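You operate a simulated robot arm through the tools that you are given. There is no shell and no other tool. Be economical: measure what you need, move in short steps, check, and stop when the job is done.

Carry out the task below with a simulated robot arm. There is one attempt and no reset: what you move stays moved.

Task
Shut the yellow cover; stamp the ball in the green cup four strokes.
Fine: turn that cup under the foot; one run, the dial stays on 4, the ball stays in its cup; switch off at the end; leave the other balls.

Only the result counts: the job must be done as asked and must still hold three seconds after the hand-in. Knocking over, shifting, dropping, spilling or breaking anything else fails it. A push-on lid holds only when it is set on centred and level and pressed home; a screw cap is set on level and turned clockwise until tight.

Robot
A 7-joint arm with a two-finger parallel gripper on a trunk, on a base that drives. Base frame: it is fixed to the floor where the robot stands at the start and does not move with it; the origin is under the middle of the robot, x ahead of it, y to its left, z up; the surface under the hand at the start is at about z = 758. Readings come in mm, degrees, newtons and seconds.
With the tool pointing down near the work surface it reaches from about 100 to 440 mm from the robot's upright axis, wherever it stands. Its first joint turns from -166.0 to 166.0 degrees. Places, roughly: black-thread ball [500, 1000, 750]; purple-thread ball [1000, 750, 750]; stamper start button [500, 0, 1100]; stamper switch [400, -200, 1100]; strokes dial [500, 0, 1200]; turntable of the stamper [400, -100, 800]; yellow cover of the stamper [400, 0, 900]. Payload 1.57 kg.
The TCP is the grasp point between the finger pads, 30 mm short of the fingertips. In the tool frame z runs along the fingers and y along their closing line. Largest opening 80 mm; finger width 17, thickness 12; the body of the gripper, 40 by 82 mm, starts 80 mm behind the TCP.
Orientation is that of the tool frame in the base frame, as a unit quaternion [x, y, z, w]. With the fingers straight down and closing along the base's y, the tool's x points along the base's -x, its y along +y and its z along -z.

Tools
- The arm moves only by the tool move_arm. Its argument "moves" is a list of rows, each an object of numbers (a shift or turn left out is 0, a gripper value left out holds the last): "jaw": the finger opening in mm, from 0 to 80; "x", "y", "z": the shift along the tool's x, y, z in mm; "wx", "wy", "wz": the turn, a rotation vector about the tool's x, y, z in degrees. In form: [{"jaw": .., "x": .., "y": .., "z": .., "wx": .., "wy": .., "wz": ..}, ...]. A call has 1 to 12 rows; each row is the pose to reach, as a shift and turn from the pose commanded when the call began, along the tool's axes at that moment. Each row takes 0.2 s and may step no farther than 50 mm and 8.6 degrees from the row before; otherwise, or with a gripper value out of range, the whole call is refused. A pose out of reach is approached as far as the arm can. The call stops where the force on the tool passes 60 N (or 10 N more than at its start, if that is more) or the arm is blocked; 0.2 s more then pass. The fingers move at their own pace (about 72 mm/s each) and stop on an object; they squeeze with about 38 N. The grip force told is the motor's: it shows also when the fingers shut on nothing. Time passes only in rows, and 0.2 s behind the last, so rows that repeat a pose let the fingers close. The reply holds the time, the measured pose of the TCP, the force on the tool along the base axes, the opening and the grip force, in the units named above and with some noise, with the torque about the TCP (base axes, N m) and any sound that the robot's microphone picked up, and new pictures: "views" is both (left out), scene, wrist or none.
- Cameras (640 x 400 px; columns grow to the right, rows downward): "scene" is now at [222.8, 7.5, 1617.1]; the picture's right is [0.13, -0.99, 0.00], its down [-0.92, -0.12, -0.36] and it looks along [0.36, 0.05, -0.93] (base axes); focal length 276 px, centre (320, 200). "wrist" rides on the gripper at [72, -7, -122] in the tool frame; the picture's right is [0.09, 1.00, 0.00], its down [-0.84, 0.08, -0.54] and it looks along [-0.54, 0.05, 0.84] (tool axes); focal length 238 px, centre (320, 200).
- lift_body(by): slides the trunk up (or, below 0, down) by that many mm; the arm and the scene camera ride with it, the base frame stays. It gives what a move gives, with no picture.
- steer(legs): drives the robot by 1 to 6 legs, each [ahead, left, turn to the left] in mm, mm and degrees, along the robot's own axes; the way and the turn of a leg run together, so that a leg with both is an arc; at most 1500 mm and 180 degrees a leg. The arm and the cameras ride along, it lands a little off, and it stops where it bumps. It gives what a move gives, and a new picture of the scene camera.
- turn_head(pan, tilt): turns the head with the scene camera to pan (to the left, within 86 degrees either way) and tilt (down, from -29 to 69), counted from straight ahead of the robot. It gives what a move gives, and a new picture of the scene camera.
- probe_pixels(camera, pixels): there is no depth. For up to 12 entries [column, row, z] of the newest picture of that camera ("zoom" is the newest enlarged one), the place [x, y] in the base frame at which the ray of that pixel passes the height z, good to about 2 mm. It takes no simulated time.
- zoom(camera, box): a new picture of the part [left, top, right, bottom] of that camera's present view, enlarged. It takes no simulated time.
- finish_job(): hands the job in; it is judged then, once.

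Go step by step. Measure first, check grasps and placings, and put right what went wrong. The budget is 80 turns and 260 pictures, counting those below and the enlarged ones. Unless the task says otherwise, let go and move clear before handing in, and close with one line.

The tools are called as name(argument=value, ...) on one line, values as JSON. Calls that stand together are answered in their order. move_arm: Moves the arm, as the interface text tells. Its arguments: {"type":"object","properties":{"moves":{"type":"array"},"views":{"type":"string","enum":["both","scene","wrist","none"]}},"required":["moves"]} The other tools are called the same way: lift_body (by) slides the trunk up or down; steer (legs) drives the base; turn_head (pan, tilt) turns the head that bears the scene camera; probe_pixels (camera, pixels) gives the place at which the rays of pixels pass given heights; zoom (camera, box) takes an enlarged picture of a part of a camera's view; finish_job () hands the job in.

At the start:

```text
time: 0.0
position: [335.5, -139.7, 1254.2]
tool_rot: [0.0, 1.0, 0.001, 0.0]
force: [0.9, 0.4, 0.6]
moment: [0.03, -0.01, 0.0]
finger_gap: 79.9
grasp_force: 0.0
trunk travel left (down, up): [-875.0, 115.0]
robot x, y, heading: [2.4, 1.3, -0.0]
head pan, tilt: [7.2, 68.8]
```

scene: 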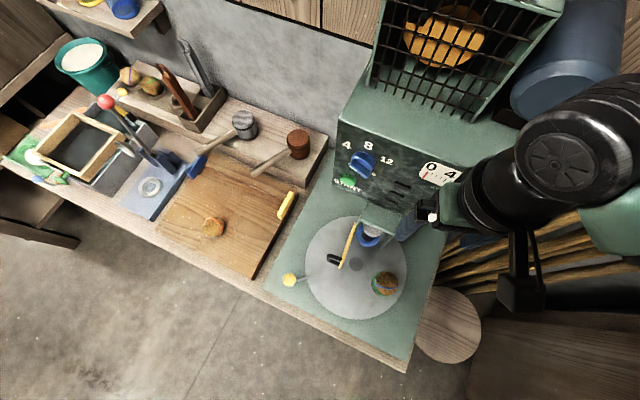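
wrist: 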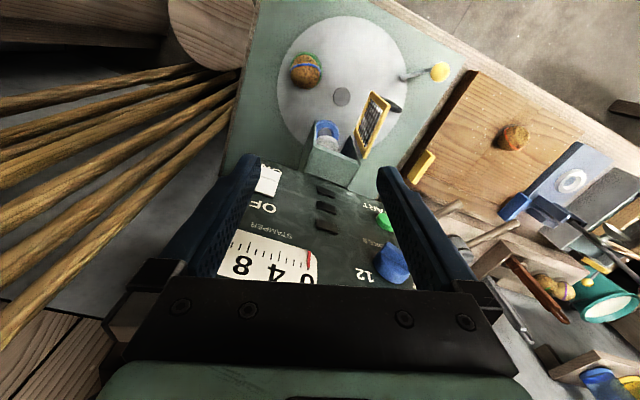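

The stamper sits ahead, with its dial near scene (362,162), the turntable around (355,265) and the yellow cover at (347,245). I'll zoom in for detail.

zoom(camera="scene", box=[260, 190, 440, 340])

zoom(camera="scene", box=[320, 110, 480, 220])

zoom(camera="wrist", box=[230, 0, 480, 160])

zoom(camera="wrist", box=[200, 140, 440, 300])

```text
2.67 times, centred on (350, 265) of scene
```

zoom: 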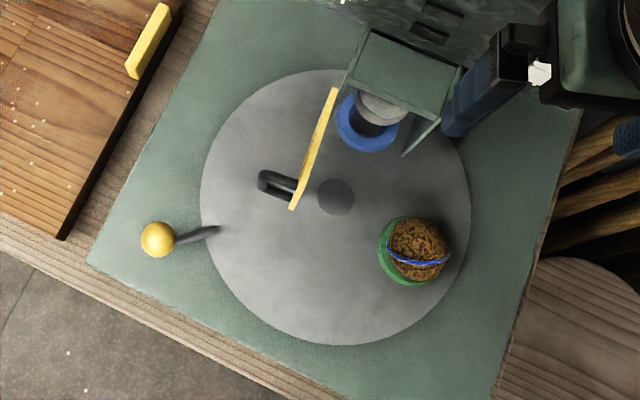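

```text
3.64 times, centred on (400, 165) of scene
```

zoom: 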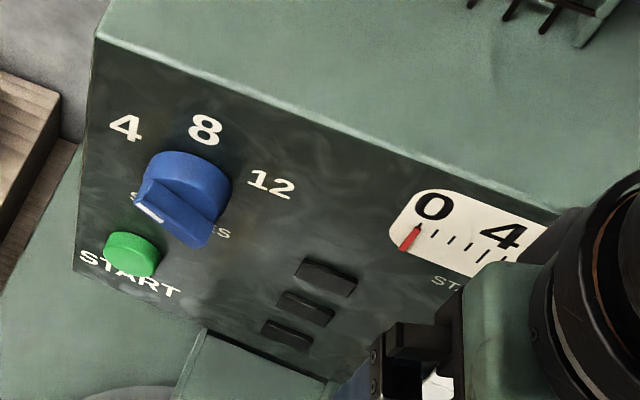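

```text
2.50 times, centred on (355, 80) of wrist
```

zoom: 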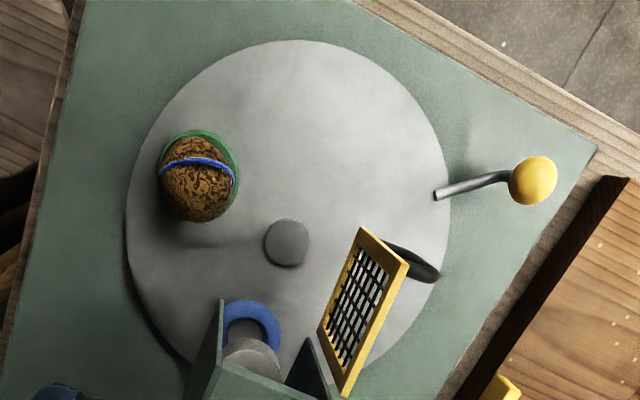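

```text
2.50 times, centred on (320, 220) of wrist
```

zoom: 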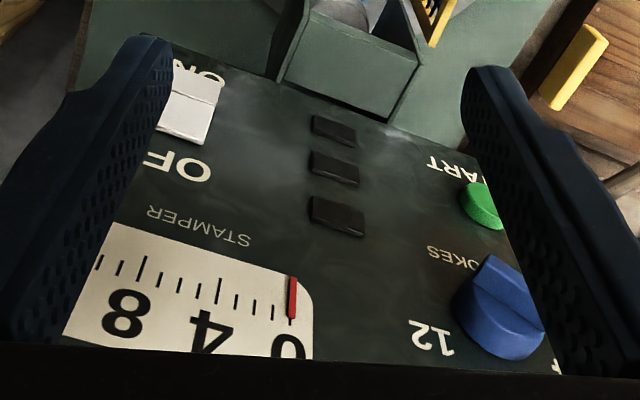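

I'll measure the turntable, cup, knob and panel positions before moving anything.

probe_pixels(camera="scene", pixels=[[355, 265, 800], [385, 283, 820], [365, 236, 820], [290, 280, 820], [290, 280, 850], [347, 245, 900], [361, 160, 1150], [348, 182, 1100], [407, 370, 780], [282, 290, 780], [307, 265, 800], [407, 265, 800]])

turn_head(pan=0, tilt=50)

```text
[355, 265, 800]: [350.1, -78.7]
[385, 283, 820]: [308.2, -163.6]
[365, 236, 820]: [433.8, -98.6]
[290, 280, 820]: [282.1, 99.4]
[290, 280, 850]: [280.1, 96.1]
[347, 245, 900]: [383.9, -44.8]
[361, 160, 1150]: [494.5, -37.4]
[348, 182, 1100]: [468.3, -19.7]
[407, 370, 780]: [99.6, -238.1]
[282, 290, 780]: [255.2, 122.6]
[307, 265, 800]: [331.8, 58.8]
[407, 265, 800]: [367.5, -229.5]
```

```text
time: 0.8
position: [334.7, -141.1, 1253.6]
tool_rot: [0.0, 1.0, -0.001, 0.0]
force: [-0.8, 0.4, -0.1]
moment: [0.0, 0.01, -0.01]
finger_gap: 80.2
grasp_force: 0.1
trunk travel left (down, up): [-875.0, 115.0]
robot x, y, heading: [-1.2, 3.1, 0.1]
head pan, tilt: [0.0, 50.0]
```

scene: 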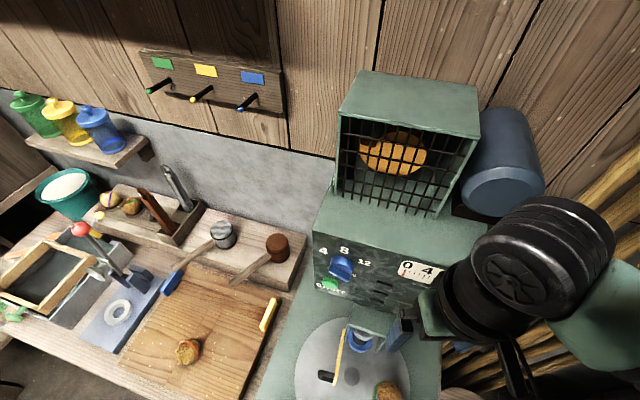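

The panel is oblique from up here. I'll back off a bit and lower the trunk to see it more frontally.

steer(legs=[[-350, 0, 0]])

lift_body(by=-250)

turn_head(pan=-8, tilt=30)

```text
time: 3.1
position: [-15.7, -140.6, 1253.6]
tool_rot: [0.0, 1.0, 0.0, 0.0]
force: [0.3, 0.0, -0.4]
moment: [0.0, -0.01, 0.02]
finger_gap: 79.9
grasp_force: 0.0
trunk travel left (down, up): [-875.0, 115.0]
robot x, y, heading: [-352.6, -2.4, 0.2]
head pan, tilt: [0.0, 50.0]
```

scene: 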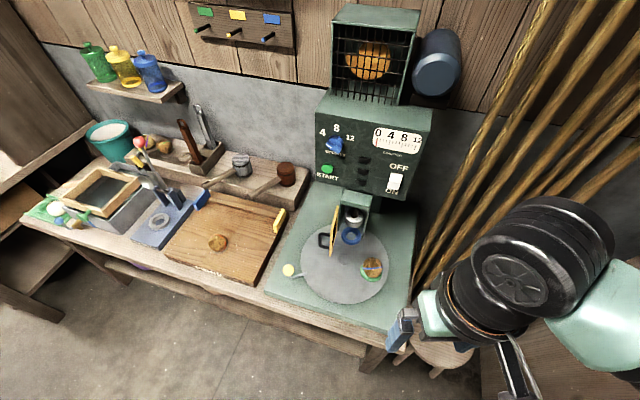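

```text
time: 5.7
position: [-15.7, -140.6, 1003.4]
tool_rot: [-0.001, 1.0, 0.0, 0.0]
force: [0.4, 0.7, -0.3]
moment: [-0.01, 0.0, 0.01]
finger_gap: 79.9
grasp_force: 0.2
trunk travel left (down, up): [-625.0, 365.0]
robot x, y, heading: [-352.8, -0.8, -0.4]
head pan, tilt: [0.0, 50.0]
```

```text
time: 6.5
position: [-15.9, -140.6, 1003.6]
tool_rot: [0.0, 1.0, -0.001, 0.0]
force: [0.5, -0.2, -0.1]
moment: [-0.02, 0.03, -0.02]
finger_gap: 79.7
grasp_force: 0.0
trunk travel left (down, up): [-625.0, 365.0]
robot x, y, heading: [-350.6, 2.3, 0.1]
head pan, tilt: [-8.0, 30.0]
```

scene: 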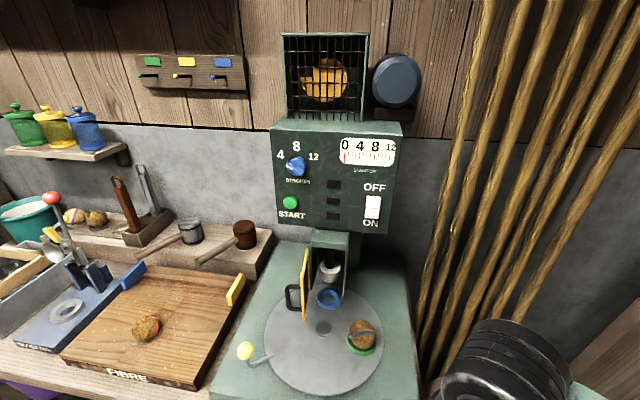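

zoom(camera="scene", box=[265, 120, 409, 235])

zoom(camera="scene", box=[220, 220, 420, 400])

```text
3.48 times, centred on (337, 178) of scene
```

zoom: 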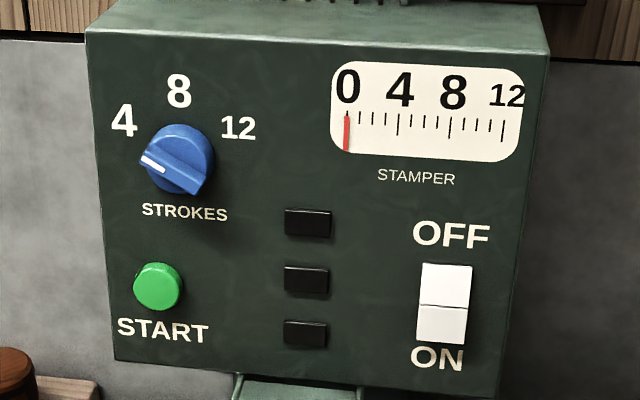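

```text
2.22 times, centred on (320, 310) of scene
```

zoom: 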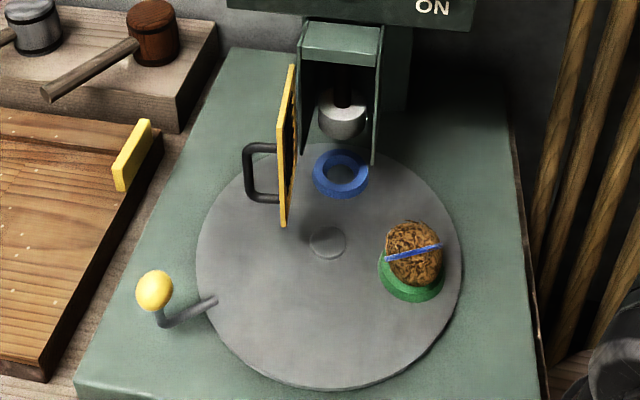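

The dial mark points at 4 and the counter reads 0; the rocker has OFF on top and ON below. I'll triangulate turntable features with the latest zoom.

probe_pixels(camera="zoom", pixels=[[327, 242, 800], [327, 242, 780], [412, 285, 810], [341, 177, 810], [153, 290, 820], [153, 290, 850], [216, 299, 790], [162, 322, 790], [197, 262, 785], [462, 255, 785], [330, 388, 785], [250, 148, 900]])

probe_pixels(camera="scene", pixels=[[290, 203, 1100], [290, 203, 1080], [295, 166, 1150], [372, 207, 1080], [272, 131, 1230], [402, 137, 1230], [345, 158, 1170], [334, 184, 1100]])

```text
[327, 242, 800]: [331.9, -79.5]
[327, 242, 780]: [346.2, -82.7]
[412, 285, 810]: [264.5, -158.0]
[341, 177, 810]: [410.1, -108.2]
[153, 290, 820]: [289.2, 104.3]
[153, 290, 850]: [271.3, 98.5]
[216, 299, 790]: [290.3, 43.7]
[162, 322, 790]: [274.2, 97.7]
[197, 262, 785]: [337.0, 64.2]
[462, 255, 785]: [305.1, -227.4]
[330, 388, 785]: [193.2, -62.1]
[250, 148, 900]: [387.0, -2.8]
```

```text
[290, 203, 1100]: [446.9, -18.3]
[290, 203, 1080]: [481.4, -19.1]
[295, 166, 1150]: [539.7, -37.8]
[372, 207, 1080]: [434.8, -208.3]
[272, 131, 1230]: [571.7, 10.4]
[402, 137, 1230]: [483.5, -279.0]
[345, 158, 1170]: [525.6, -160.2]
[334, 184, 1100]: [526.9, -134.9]
```

Turntable centre is about (353,-82,772), knob about (281,100,833). I'll look closer at the rocker, dial, cover hinge and cup.

zoom(camera="scene", box=[355, 185, 391, 230])

zoom(camera="scene", box=[275, 225, 375, 325])

zoom(camera="scene", box=[340, 305, 388, 365])

probe_pixels(camera="zoom", pixels=[[320, 300, 780], [320, 300, 790], [320, 200, 810]])

```text
8.89 times, centred on (373, 208) of scene
```

zoom: 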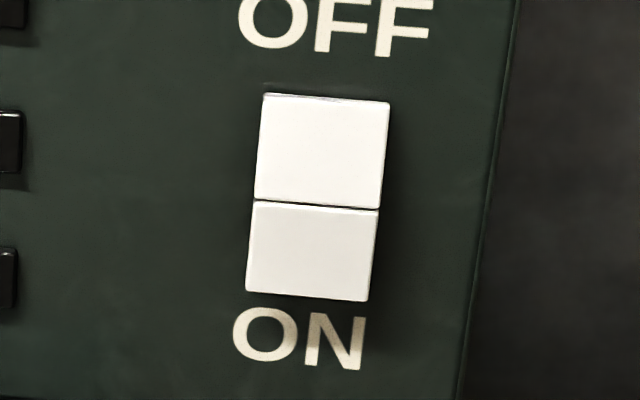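

```text
4.00 times, centred on (325, 275) of scene
```

zoom: 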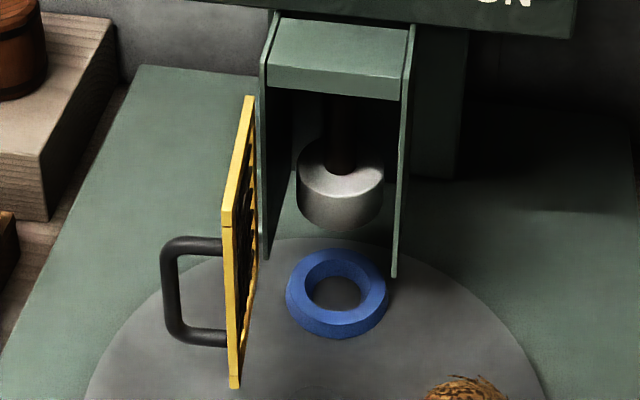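

```text
6.67 times, centred on (364, 335) of scene
```

zoom: 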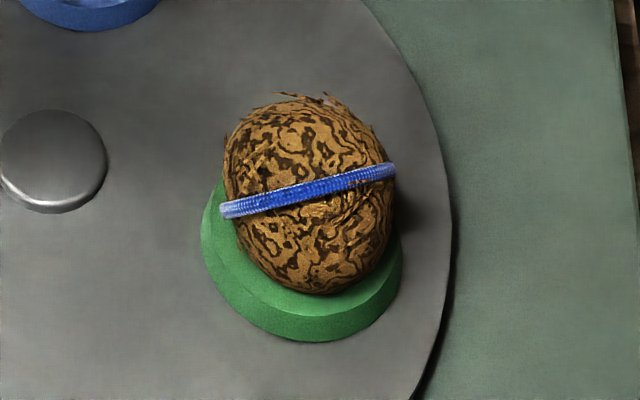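

```text
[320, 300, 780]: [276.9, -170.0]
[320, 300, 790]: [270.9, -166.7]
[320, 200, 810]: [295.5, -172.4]
```

The rocker's upper (OFF) half is pressed in, so it's off. The turntable must turn about +100° (counter-clockwise), taking the knob across the front. I'll shift the arm left and drive in toward the knob.

move_arm(moves=[{"y": 48, "jaw": 70}, {"y": 96}, {"y": 144}, {"y": 192}, {"y": 240}], views="none")

steer(legs=[[297, 0, 0]])

turn_head(pan=0, tilt=60)

zoom(camera="wrist", box=[0, 0, 640, 400])

```text
time: 7.7
position: [-17.6, 101.9, 1003.3]
tool_rot: [0.0, 1.0, 0.0, -0.001]
force: [-0.1, 0.2, -0.7]
moment: [-0.04, 0.01, 0.02]
finger_gap: 70.1
grasp_force: 0.1
trunk travel left (down, up): [-625.0, 365.0]
robot x, y, heading: [-349.6, 0.9, 0.1]
head pan, tilt: [-8.0, 30.0]
```

```text
time: 9.8
position: [281.4, 100.8, 1003.0]
tool_rot: [-0.001, 1.0, 0.0, 0.0]
force: [0.0, -1.5, -0.8]
moment: [0.03, 0.01, 0.01]
finger_gap: 70.2
grasp_force: 0.1
trunk travel left (down, up): [-625.0, 365.0]
robot x, y, heading: [-54.9, -1.1, 0.5]
head pan, tilt: [-8.0, 30.0]
```

scene: 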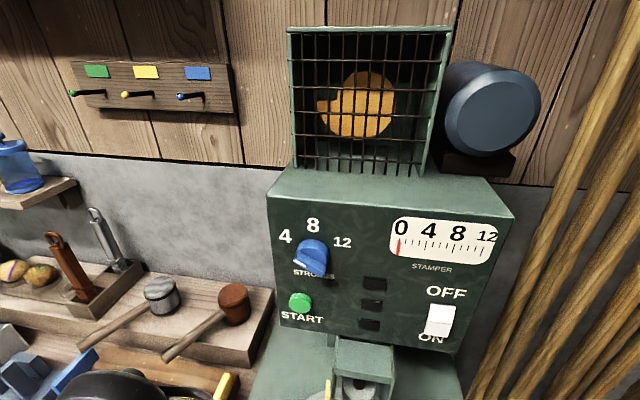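

```text
time: 10.7
position: [280.2, 100.6, 1004.0]
tool_rot: [0.0, 1.0, 0.0, -0.001]
force: [-1.1, 0.0, 0.0]
moment: [0.0, 0.02, -0.03]
finger_gap: 70.2
grasp_force: 0.1
trunk travel left (down, up): [-625.0, 365.0]
robot x, y, heading: [-53.9, -0.1, 0.2]
head pan, tilt: [0.0, 60.0]
```

scene: 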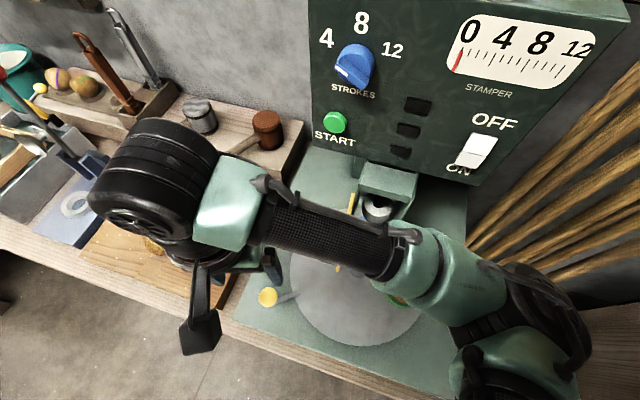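

```text
1.00 times, centred on (320, 200) of wrist (not enlarged: the box is as wide or as high as the picture)
```

zoom: 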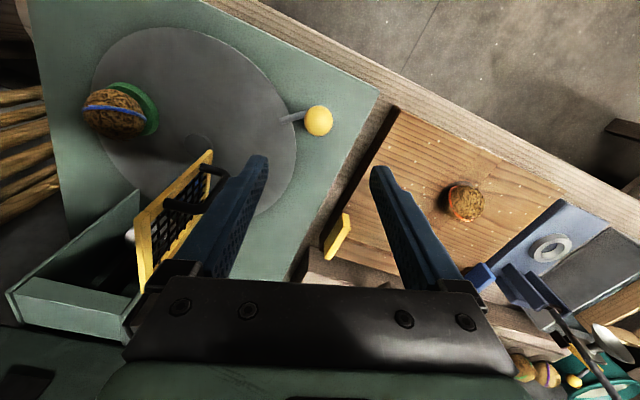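

Knob is at wrist (318,121). Probing it and the cup with the wrist view.

probe_pixels(camera="wrist", pixels=[[318, 121, 833], [318, 121, 825], [306, 113, 800], [283, 119, 780], [197, 145, 775], [136, 108, 785], [113, 112, 810], [213, 158, 900], [135, 212, 900], [153, 290, 900]])

zoom(camera="wrist", box=[0, 130, 300, 330])

zoom(camera="wrist", box=[260, 80, 350, 150])

```text
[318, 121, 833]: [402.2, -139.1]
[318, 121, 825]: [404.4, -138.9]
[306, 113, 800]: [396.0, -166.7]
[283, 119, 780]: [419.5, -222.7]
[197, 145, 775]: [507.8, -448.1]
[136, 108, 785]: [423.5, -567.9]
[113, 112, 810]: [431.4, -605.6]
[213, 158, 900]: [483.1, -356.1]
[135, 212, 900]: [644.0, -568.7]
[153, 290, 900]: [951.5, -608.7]
```

```text
2.00 times, centred on (150, 230) of wrist
```

zoom: 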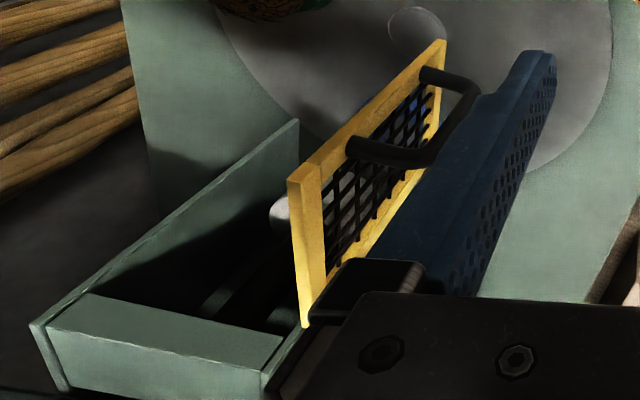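

```text
5.71 times, centred on (305, 115) of wrist
```

zoom: 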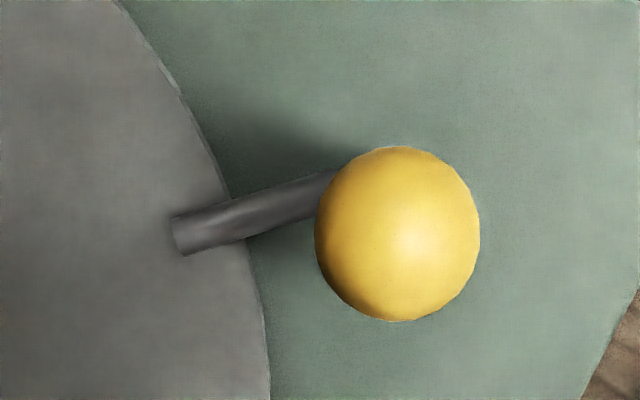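

Wrist probing needs a fresh picture, so I'll probe the zoom image instead.

probe_pixels(camera="zoom", pixels=[[397, 235, 833], [397, 235, 825], [185, 230, 780]])

move_arm(moves=[{"z": 0, "jaw": 70}], views="wrist")

probe_pixels(camera="wrist", pixels=[[197, 145, 775], [136, 108, 785], [113, 112, 810], [213, 155, 950], [213, 155, 920], [149, 217, 950], [149, 217, 920], [12, 293, 1000], [12, 293, 970], [138, 192, 900], [232, 170, 900]])

```text
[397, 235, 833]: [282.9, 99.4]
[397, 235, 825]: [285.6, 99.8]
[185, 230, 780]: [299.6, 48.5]
```

```text
time: 11.1
position: [279.6, 100.8, 1003.4]
tool_rot: [-0.001, 1.0, 0.001, 0.0]
force: [-0.4, -0.6, 0.5]
moment: [0.03, -0.03, -0.02]
finger_gap: 70.2
grasp_force: 0.0
trunk travel left (down, up): [-625.0, 365.0]
robot x, y, heading: [-56.7, 2.5, -0.1]
head pan, tilt: [0.0, 60.0]
```

wrist: 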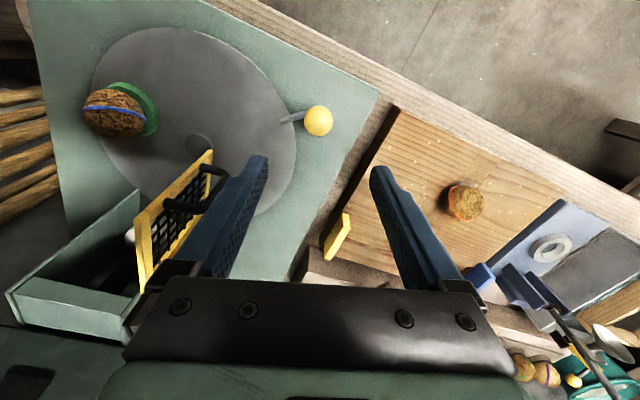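

```text
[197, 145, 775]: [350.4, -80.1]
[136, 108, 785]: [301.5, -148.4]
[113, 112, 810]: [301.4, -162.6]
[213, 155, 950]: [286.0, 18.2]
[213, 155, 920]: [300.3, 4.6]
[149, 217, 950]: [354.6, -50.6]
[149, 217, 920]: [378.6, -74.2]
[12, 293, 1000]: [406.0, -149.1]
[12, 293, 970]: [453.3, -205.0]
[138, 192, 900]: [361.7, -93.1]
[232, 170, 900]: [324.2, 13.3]
```

Knob confirmed at (283,99.5,833), right under the TCP. I'll turn the wrist so the fingers close tangentially (tool y from 90° to about 22°), then descend.

move_arm(moves=[{"wz": 8.5, "x": -3, "y": -1, "jaw": 65}, {"wz": 17, "x": -3, "y": -1}, {"wz": 25.5, "x": -3, "y": -1}, {"wz": 34, "x": -3, "y": -1}, {"wz": 42.5, "x": -3, "y": -1}, {"wz": 51, "x": -3, "y": -1}, {"wz": 59.5, "x": -3, "y": -1}, {"wz": 68, "x": -3, "y": -1}, {"wz": 68, "x": -3, "y": -1, "z": 40}, {"wz": 68, "x": -3, "y": -1, "z": 80}, {"wz": 68, "x": -3, "y": -1, "z": 110}])

```text
time: 13.5
position: [284.3, 99.3, 892.2]
tool_rot: [0.559, 0.829, 0.001, -0.001]
force: [-0.1, -0.3, 0.3]
moment: [0.0, 0.01, -0.02]
finger_gap: 65.0
grasp_force: 0.0
trunk travel left (down, up): [-625.0, 365.0]
robot x, y, heading: [-56.0, 1.8, 0.1]
head pan, tilt: [0.0, 60.0]
```

scene: 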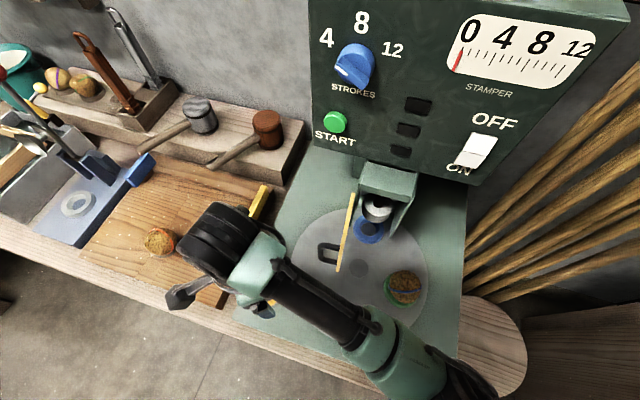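
wrist: 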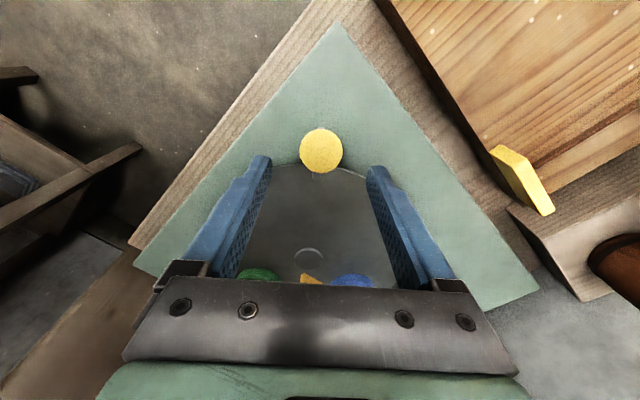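

The knob sits between the fingers at wrist (320,150). Descending to z≈833, then checking before closing.

probe_pixels(camera="wrist", pixels=[[320, 150, 833]])

move_arm(moves=[{"z": 30}, {"z": 56}, {"z": 56}])

```text
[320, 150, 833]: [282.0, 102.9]
```

```text
time: 14.3
position: [283.5, 100.7, 836.9]
tool_rot: [0.559, 0.829, 0.0, 0.0]
force: [-0.7, 0.4, 0.3]
moment: [0.0, 0.01, -0.02]
finger_gap: 64.9
grasp_force: 0.1
trunk travel left (down, up): [-625.0, 365.0]
robot x, y, heading: [-54.4, 0.5, -0.2]
head pan, tilt: [0.0, 60.0]
```

scene: 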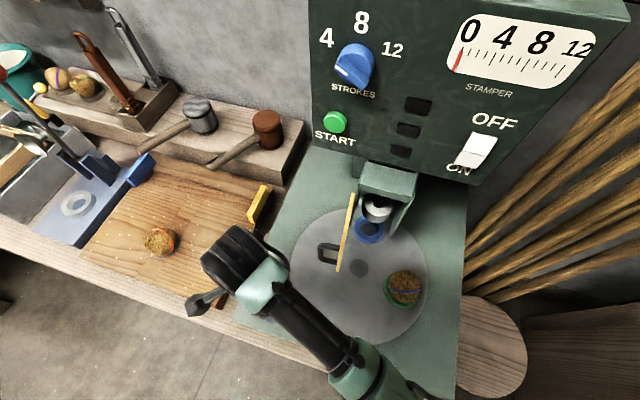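
wrist: 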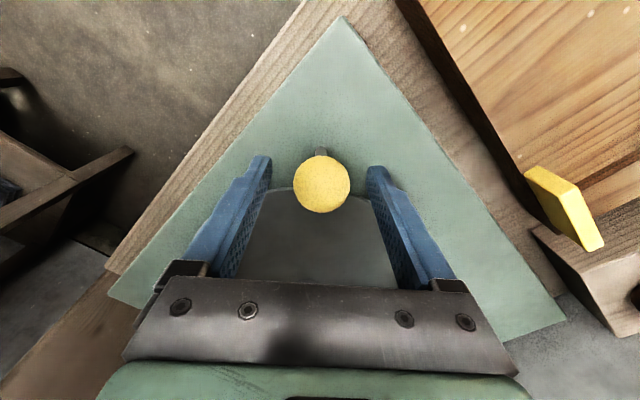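

The knob is centred between the fingers at (321,185). Closing, and measuring the cup and foot more exactly in the scene meanwhile.

move_arm(moves=[{"jaw": 15}, {"jaw": 15}, {"jaw": 15}], views="scene")

zoom(camera="scene", box=[290, 160, 450, 350])

```text
time: 15.1
position: [284.1, 100.0, 837.9]
tool_rot: [0.558, 0.83, 0.0, 0.0]
force: [-0.5, 0.4, -2.9]
moment: [0.11, 0.03, -0.02]
finger_gap: 35.4
grasp_force: 42.6
trunk travel left (down, up): [-625.0, 365.0]
robot x, y, heading: [-53.7, -1.1, -0.0]
head pan, tilt: [0.0, 60.0]
```

scene: 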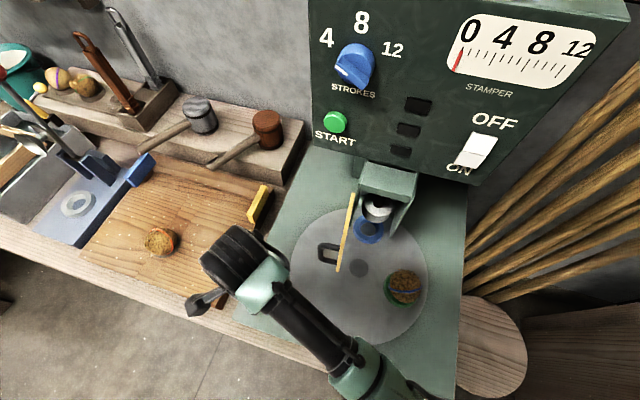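

```text
2.11 times, centred on (370, 255) of scene
```

zoom: 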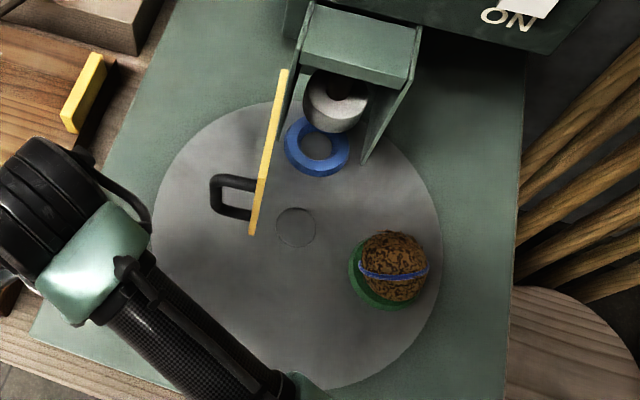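

probe_pixels(camera="zoom", pixels=[[295, 228, 775], [317, 147, 788], [317, 147, 780], [387, 278, 785], [394, 266, 810], [336, 105, 860], [336, 105, 880], [525, 60, 770], [505, 400, 770], [152, 185, 775], [441, 245, 775]])

```text
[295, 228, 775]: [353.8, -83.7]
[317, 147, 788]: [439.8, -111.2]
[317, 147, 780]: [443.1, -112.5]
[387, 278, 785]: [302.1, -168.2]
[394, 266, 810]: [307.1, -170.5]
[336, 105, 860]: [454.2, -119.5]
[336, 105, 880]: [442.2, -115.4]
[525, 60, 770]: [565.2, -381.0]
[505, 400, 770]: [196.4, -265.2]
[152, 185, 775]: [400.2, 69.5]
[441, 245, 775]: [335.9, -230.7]
```

Foot axis is at about -17.7° from the turntable centre (354,-83.5), green cup at about -121°: a turn of about 103° is needed. The grip is firm at 35.4 mm; starting the arc with a first quarter.

move_arm(moves=[{"x": -0.3, "y": -14.5, "wz": -4.25}, {"x": -1.6, "y": -29.0, "wz": -8.5}, {"x": -7.5, "y": -57.4, "wz": -17}, {"x": -17.5, "y": -84.7, "wz": -25.5}], views="scene")

```text
time: 16.1
position: [211.2, 51.0, 837.7]
tool_rot: [0.362, 0.932, -0.001, 0.0]
force: [3.3, -3.5, -5.0]
moment: [0.44, 0.0, -0.08]
finger_gap: 35.5
grasp_force: 42.1
trunk travel left (down, up): [-625.0, 365.0]
robot x, y, heading: [-51.1, -1.0, 0.0]
head pan, tilt: [0.0, 60.0]
```

scene: 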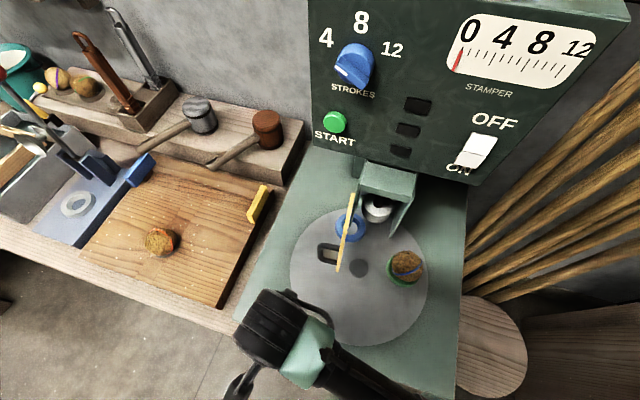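

Turning well with small forces, and the blue cup clears the cover at (350,227). Continuing another 51°.

move_arm(moves=[{"x": -0.3, "y": -14.5, "wz": -4.25}, {"x": -1.6, "y": -29.0, "wz": -8.5}, {"x": -7.5, "y": -57.4, "wz": -17}, {"x": -17.5, "y": -84.7, "wz": -25.5}, {"x": -31.4, "y": -110.2, "wz": -34}, {"x": -48.9, "y": -133.3, "wz": -42.5}, {"x": -69.7, "y": -153.6, "wz": -51}], views="scene")

zoom(camera="scene", box=[290, 160, 450, 350])

```text
time: 17.7
position: [158.9, -108.7, 837.2]
tool_rot: [-0.075, 0.997, 0.0, 0.0]
force: [4.5, 0.0, 13.4]
moment: [0.11, -0.01, -0.17]
finger_gap: 35.7
grasp_force: 42.3
trunk travel left (down, up): [-625.0, 365.0]
robot x, y, heading: [-51.3, -1.7, 0.2]
head pan, tilt: [0.0, 60.0]
```

scene: 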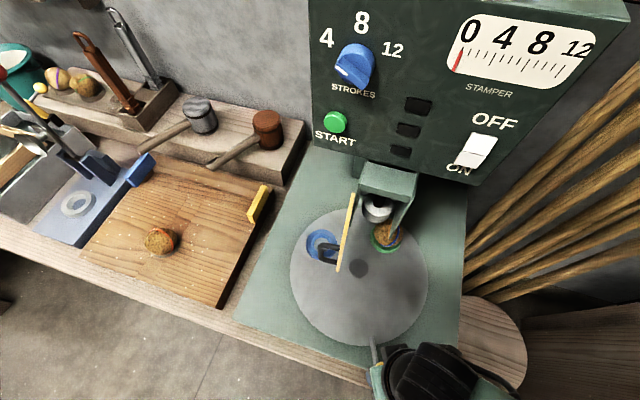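

```text
2.11 times, centred on (370, 255) of scene
```

zoom: 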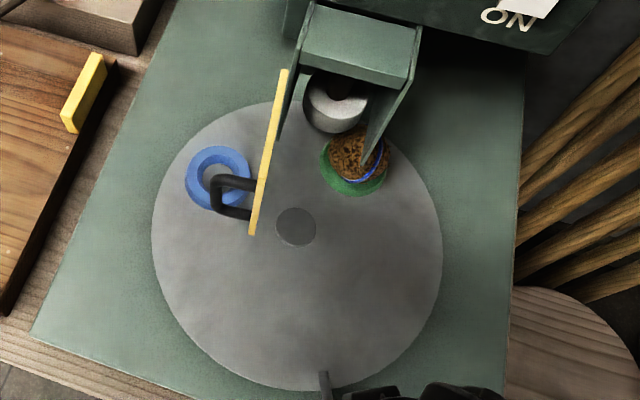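

The green cup is nearing the foot at zoom (354,168). Measuring the remaining angle from the blue cup's travel and the green ring.

probe_pixels(camera="zoom", pixels=[[217, 178, 788], [353, 165, 788], [353, 165, 780], [296, 227, 775]])

move_arm(moves=[{"x": -0.3, "y": -14.5, "wz": -4.25}, {"x": -1.6, "y": -29.0, "wz": -8.5}, {"x": -3.6, "y": -41.0, "wz": -12}, {"x": -7.5, "y": -57.4, "wz": -17}, {"x": -10.5, "y": -67.2, "wz": -20}, {"x": -10.5, "y": -67.2, "wz": -20}], views="scene")

zoom(camera="scene", box=[290, 160, 450, 350])

```text
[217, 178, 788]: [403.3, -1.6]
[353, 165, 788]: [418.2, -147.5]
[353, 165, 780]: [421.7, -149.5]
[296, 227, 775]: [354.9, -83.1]
```

```text
time: 19.1
position: [178.5, -174.3, 837.5]
tool_rot: [-0.247, 0.969, -0.001, -0.001]
force: [-4.3, -3.1, 14.2]
moment: [0.16, -0.06, -0.01]
finger_gap: 35.4
grasp_force: 42.2
trunk travel left (down, up): [-625.0, 365.0]
robot x, y, heading: [-54.2, 3.2, -0.1]
head pan, tilt: [0.0, 60.0]
```

scene: 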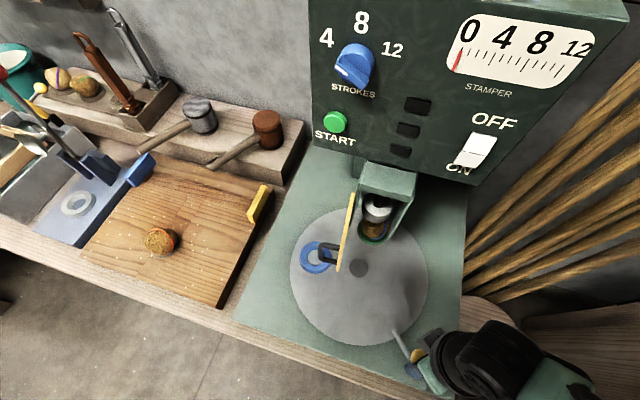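

```text
2.11 times, centred on (370, 255) of scene
```

zoom: 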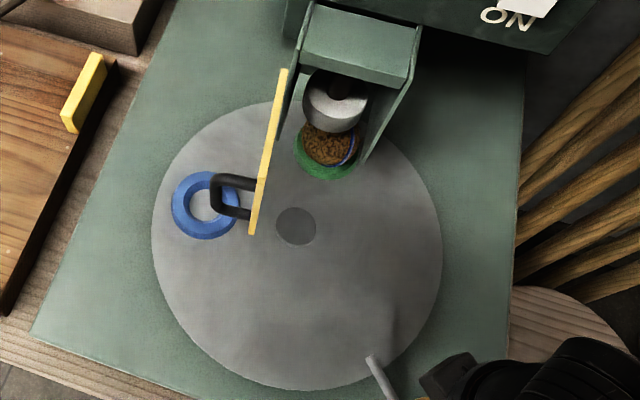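

Blue-cup travel matches the command; the green ring (zoom 293–358) sits about 9 px right of where the blue ring was (284–349), so about 6.5° remain.

move_arm(moves=[{"x": -0.2, "y": -11, "wz": -3.25}, {"x": -0.8, "y": -22.2, "wz": -6.5}, {"x": -0.8, "y": -22.2, "wz": -6.5}], views="scene")

zoom(camera="scene", box=[290, 160, 450, 350])

zoom(camera="scene", box=[335, 165, 425, 265])

```text
time: 19.9
position: [189.6, -193.1, 837.7]
tool_rot: [-0.301, 0.954, 0.001, -0.002]
force: [-10.0, -3.7, 11.9]
moment: [0.01, -0.02, -0.28]
finger_gap: 35.4
grasp_force: 43.1
trunk travel left (down, up): [-625.0, 365.0]
robot x, y, heading: [-53.6, 0.7, 0.1]
head pan, tilt: [0.0, 60.0]
```

scene: 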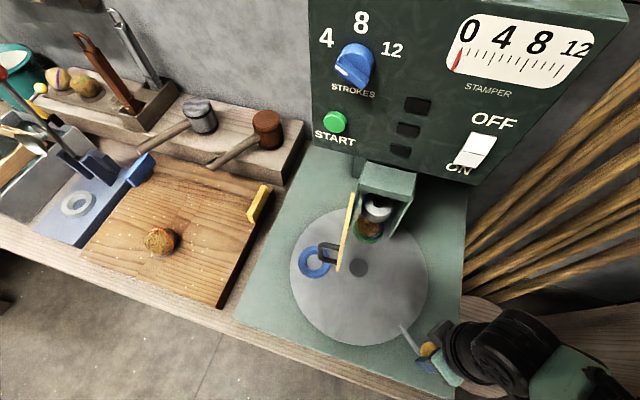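

```text
2.11 times, centred on (370, 255) of scene
```

zoom: 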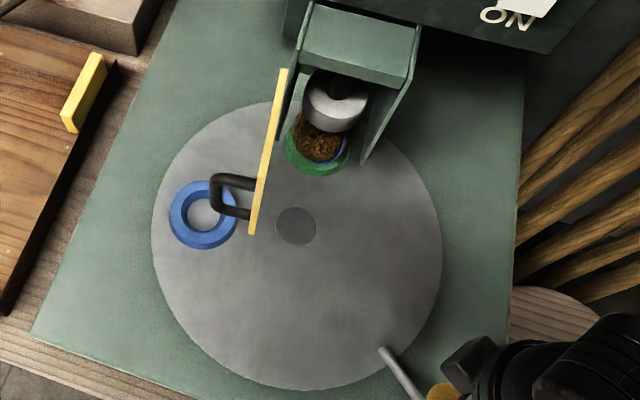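

```text
4.00 times, centred on (380, 215) of scene
```

zoom: 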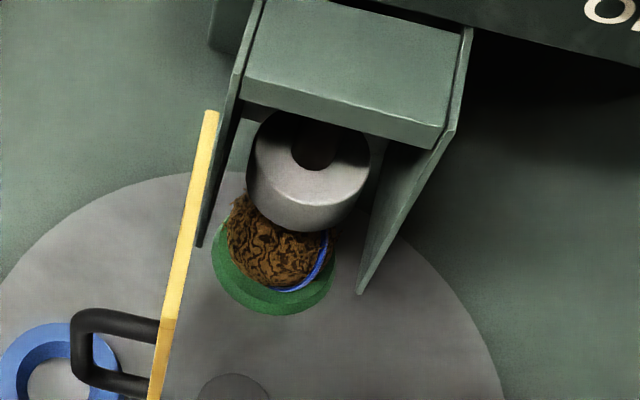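

The green ring now matches where the blue ring stood (left edge 284, bottom 176). Releasing the knob and rising.

move_arm(moves=[{"jaw": 65}, {"jaw": 65}, {"jaw": 65, "z": -40}, {"z": -90}, {"z": -140}], views="scene")

zoom(camera="scene", box=[290, 160, 450, 350])

```text
time: 21.1
position: [189.9, -191.9, 978.1]
tool_rot: [-0.301, 0.954, 0.0, -0.001]
force: [0.2, 0.0, -0.2]
moment: [-0.03, -0.02, 0.03]
finger_gap: 64.8
grasp_force: 0.1
trunk travel left (down, up): [-625.0, 365.0]
robot x, y, heading: [-53.0, -2.2, 0.4]
head pan, tilt: [0.0, 60.0]
```

scene: 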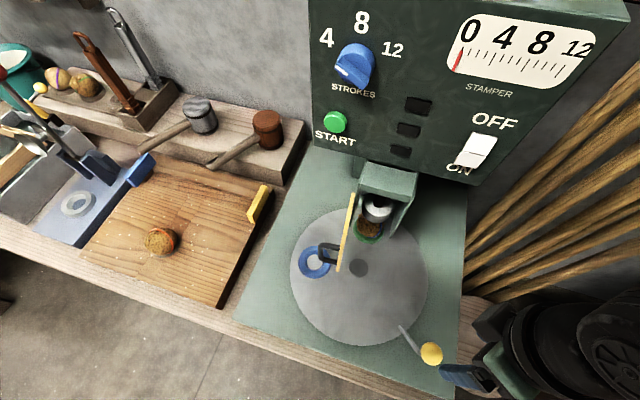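

```text
2.11 times, centred on (370, 255) of scene
```

zoom: 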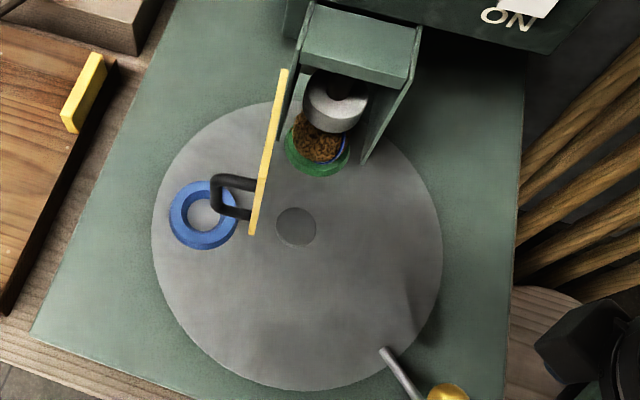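

The turn held. Now measuring the cover: hinge end top near zoom (284,70), free top corner (262,180).

zoom(camera="scene", box=[310, 180, 400, 280])

```text
4.00 times, centred on (355, 230) of scene
```

zoom: 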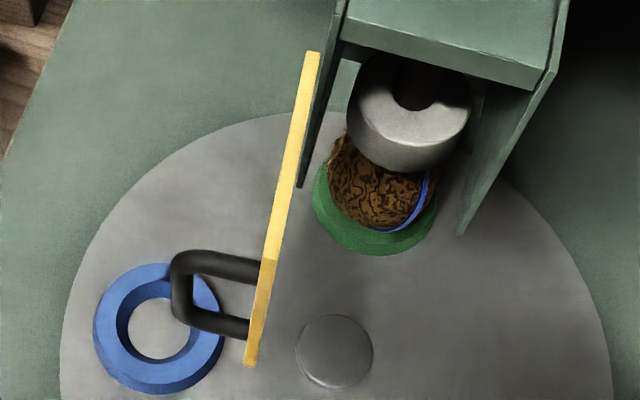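

probe_pixels(camera="zoom", pixels=[[268, 260, 950], [268, 260, 930], [268, 260, 910], [250, 365, 850], [250, 365, 830], [312, 52, 950], [312, 52, 920], [182, 262, 900], [182, 262, 880], [182, 315, 880], [460, 232, 840], [300, 186, 840]])

```text
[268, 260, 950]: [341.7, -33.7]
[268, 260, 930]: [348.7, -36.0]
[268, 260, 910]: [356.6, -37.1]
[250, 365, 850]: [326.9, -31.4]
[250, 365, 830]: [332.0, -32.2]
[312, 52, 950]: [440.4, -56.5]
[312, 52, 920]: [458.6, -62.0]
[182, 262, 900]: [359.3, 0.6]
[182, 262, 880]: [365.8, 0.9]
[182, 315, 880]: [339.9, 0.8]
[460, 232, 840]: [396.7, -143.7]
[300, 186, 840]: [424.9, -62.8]
```

Cover: spans z≈843–980, hinge about (422,-51), free edge (331,-32); its handle bar about (341,1), z 878–955. It needs to swing about 84° counter-clockwise. I'll drive back in to x≈0 and bring the tool around to the handle side at a safe height.

steer(legs=[[53, 0, 0]])

move_arm(moves=[{"x": -11, "y": 15.7, "z": -5, "wz": 8.5}, {"x": -22, "y": 31.4, "z": -10, "wz": 17}, {"x": -33, "y": 47.1, "z": -20, "wz": 25.5}, {"x": -44, "y": 62.8, "z": -30, "wz": 34}, {"x": -55, "y": 78.5, "z": -40, "wz": 42.5}, {"x": -66, "y": 94.2, "z": -50, "wz": 51}, {"x": -77, "y": 110, "z": -60, "wz": 59.5}, {"x": -88, "y": 125.6, "z": -60, "wz": 68}, {"x": -99, "y": 141.3, "z": -60, "wz": 76.5}, {"x": -110, "y": 157, "z": -60, "wz": 85}, {"x": -121, "y": 172.7, "z": -60, "wz": 93.5}, {"x": -132, "y": 188.4, "z": -60, "wz": 102}], views="scene")

```text
time: 22.0
position: [245.2, -192.5, 977.4]
tool_rot: [-0.302, 0.953, 0.0, 0.0]
force: [0.5, 0.0, 0.1]
moment: [-0.04, 0.02, -0.03]
finger_gap: 64.7
grasp_force: 0.0
trunk travel left (down, up): [-625.0, 365.0]
robot x, y, heading: [-5.6, 2.0, 0.4]
head pan, tilt: [0.0, 60.0]
```

scene: 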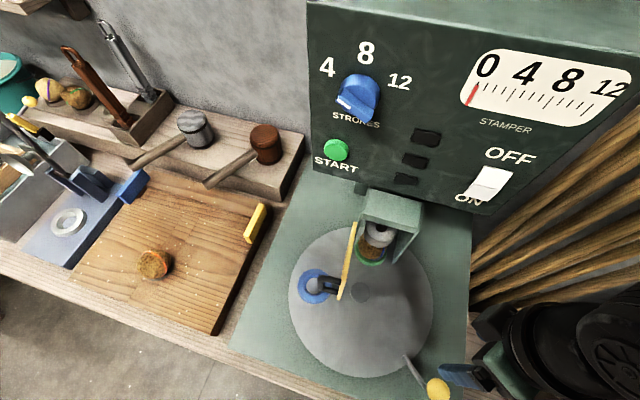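

```text
time: 24.6
position: [282.4, 46.5, 1039.5]
tool_rot: [0.553, 0.833, -0.001, -0.001]
force: [-0.1, 0.8, -0.5]
moment: [-0.02, 0.03, 0.0]
finger_gap: 64.9
grasp_force: 0.1
out of reach, approached as far as the arm can: row 4, 5, 6, 7, 8, 9, 10, 11, 12
trunk travel left (down, up): [-625.0, 365.0]
robot x, y, heading: [-3.4, -0.6, -0.1]
head pan, tilt: [0.0, 60.0]
```

scene: 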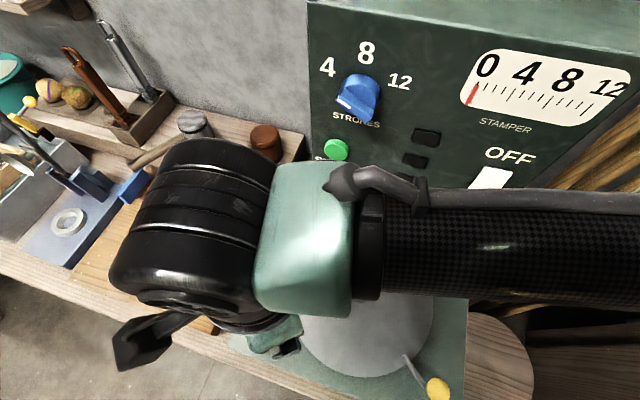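

Height was at the arm's upper limit, but the pose is fine at (282,46,1039). Turning a further 35° and moving beside the handle, slightly lower, then viewing with the wrist.

move_arm(moves=[{"x": -6, "y": 10, "z": 6, "wz": 8.5}, {"x": -12, "y": 20, "z": 12, "wz": 17}, {"x": -18, "y": 32, "z": 20, "wz": 25.5}, {"x": -24, "y": 42, "z": 30, "wz": 34}, {"x": -26.7, "y": 46, "z": 35, "wz": 35}])

```text
time: 25.8
position: [336.4, 38.0, 1004.8]
tool_rot: [0.776, 0.63, 0.0, -0.001]
force: [-0.5, -0.3, 0.0]
moment: [-0.02, 0.01, -0.02]
finger_gap: 64.8
grasp_force: 0.1
out of reach, approached as far as the arm can: row 4
trunk travel left (down, up): [-625.0, 365.0]
robot x, y, heading: [-0.4, -1.0, 0.0]
head pan, tilt: [0.0, 60.0]
```

scene: 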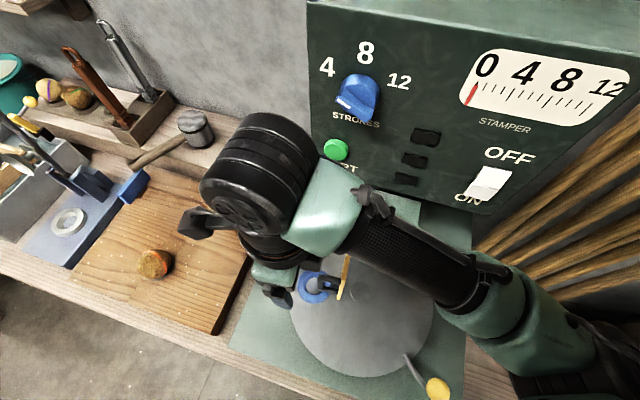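
wrist: 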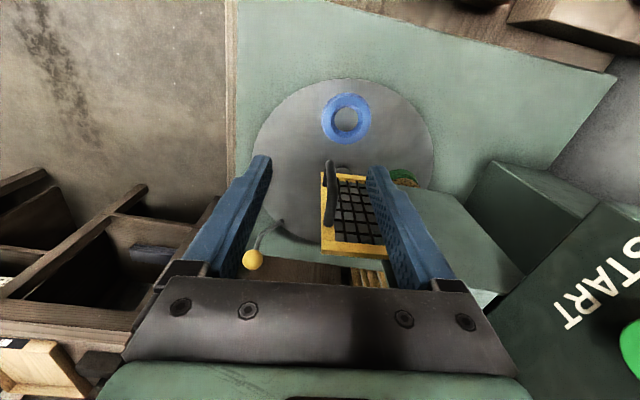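

zoom(camera="wrist", box=[280, 130, 400, 270])

```text
2.86 times, centred on (340, 200) of wrist
```

zoom: 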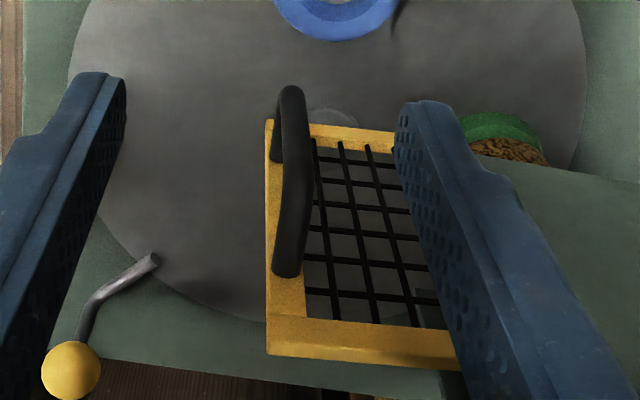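

probe_pixels(camera="zoom", pixels=[[293, 97, 878], [293, 97, 890], [287, 262, 955], [287, 262, 940], [268, 330, 980], [268, 330, 960], [268, 122, 843], [268, 122, 860], [455, 345, 980]])

```text
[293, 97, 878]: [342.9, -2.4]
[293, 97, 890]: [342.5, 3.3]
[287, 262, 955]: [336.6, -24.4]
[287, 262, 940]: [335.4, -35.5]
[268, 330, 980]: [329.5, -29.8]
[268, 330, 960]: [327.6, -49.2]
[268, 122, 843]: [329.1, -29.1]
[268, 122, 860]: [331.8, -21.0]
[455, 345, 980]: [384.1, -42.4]
```

Handle bar is about (342,-1), on the plane 14 mm along tool y. I'll tilt the tool 30° so its body leans away from the machine, centred on the handle plane.

move_arm(moves=[{"y": 5, "x": 5, "wy": -7.5, "jaw": 50}, {"y": 10, "x": 10, "wy": -15}, {"y": 13.7, "x": 15, "wy": -22.5}, {"y": 13.7, "x": 15, "wy": -30}, {"y": 13.7, "x": 15, "wy": -30}], views="wrist")

```text
time: 27.0
position: [417.5, 12.1, 996.6]
tool_rot: [0.749, 0.609, -0.201, 0.163]
force: [-0.9, -0.1, 0.6]
moment: [0.0, -0.02, 0.02]
finger_gap: 49.9
grasp_force: 0.0
out of reach, approached as far as the arm can: row 1, 2, 3, 4, 5
trunk travel left (down, up): [-625.0, 365.0]
robot x, y, heading: [0.2, 0.2, 0.5]
head pan, tilt: [0.0, 60.0]
```

wrist: 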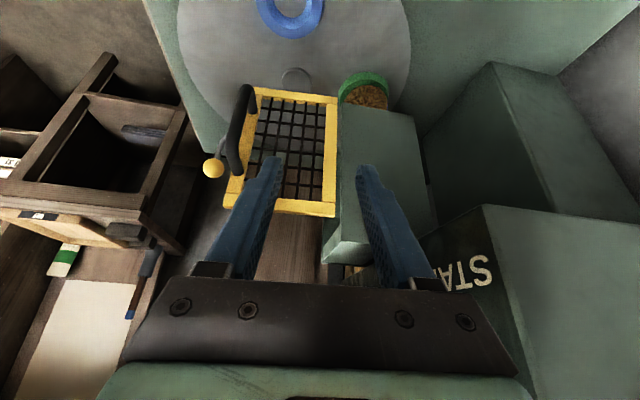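

The tilt ran out of reach and the hand drifted to x=417 (no contact; fingers near the head). I'll step back along −tool y before raising the trunk for more room.

move_arm(moves=[{"y": -20}, {"y": -40}, {"y": -65}], views="none")

```text
time: 27.8
position: [403.4, -5.9, 989.0]
tool_rot: [0.749, 0.611, -0.201, 0.161]
force: [-0.8, -0.4, 0.4]
moment: [0.0, 0.03, 0.04]
finger_gap: 50.2
grasp_force: 0.1
out of reach, approached as far as the arm can: row 1, 2, 3
trunk travel left (down, up): [-625.0, 365.0]
robot x, y, heading: [-0.4, -3.2, 0.4]
head pan, tilt: [0.0, 60.0]
```

Still limited with the tilt; undoing the tilt while moving outward.

move_arm(moves=[{"wy": 7.5, "x": 9, "z": -5}, {"wy": 15, "x": 17, "z": -10}, {"wy": 22.5, "x": 26, "z": -15}, {"wy": 30, "x": 26, "z": -15, "y": -20}, {"wy": 30, "x": 26, "z": -15, "y": -50}], views="none")

```text
time: 29.0
position: [360.8, 35.0, 988.7]
tool_rot: [0.777, 0.629, 0.0, -0.001]
force: [-0.5, -0.6, 0.3]
moment: [0.03, 0.0, 0.03]
finger_gap: 49.8
grasp_force: 0.1
trunk travel left (down, up): [-625.0, 365.0]
robot x, y, heading: [1.3, 2.2, -0.2]
head pan, tilt: [0.0, 60.0]
```

Recovered upright at (361,35,989), clear. Raising the trunk 200 mm for a better working range, then retrying the tilt.

lift_body(by=200)

move_arm(moves=[{"z": 40}, {"z": 90}, {"z": 130}, {"z": 160}], views="none")

```text
time: 31.2
position: [361.3, 33.2, 1189.5]
tool_rot: [0.777, 0.63, 0.0, 0.001]
force: [-0.5, 0.3, 0.6]
moment: [-0.01, 0.01, 0.05]
finger_gap: 49.9
grasp_force: 0.1
trunk travel left (down, up): [-825.0, 165.0]
robot x, y, heading: [1.4, -1.4, 0.1]
head pan, tilt: [0.0, 60.0]
```

```text
time: 32.2
position: [361.3, 34.6, 1028.0]
tool_rot: [0.776, 0.631, 0.0, 0.0]
force: [-0.2, -0.3, 0.5]
moment: [-0.02, 0.04, -0.04]
finger_gap: 49.8
grasp_force: 0.0
trunk travel left (down, up): [-825.0, 165.0]
robot x, y, heading: [-0.5, 2.2, 0.3]
head pan, tilt: [0.0, 60.0]
```

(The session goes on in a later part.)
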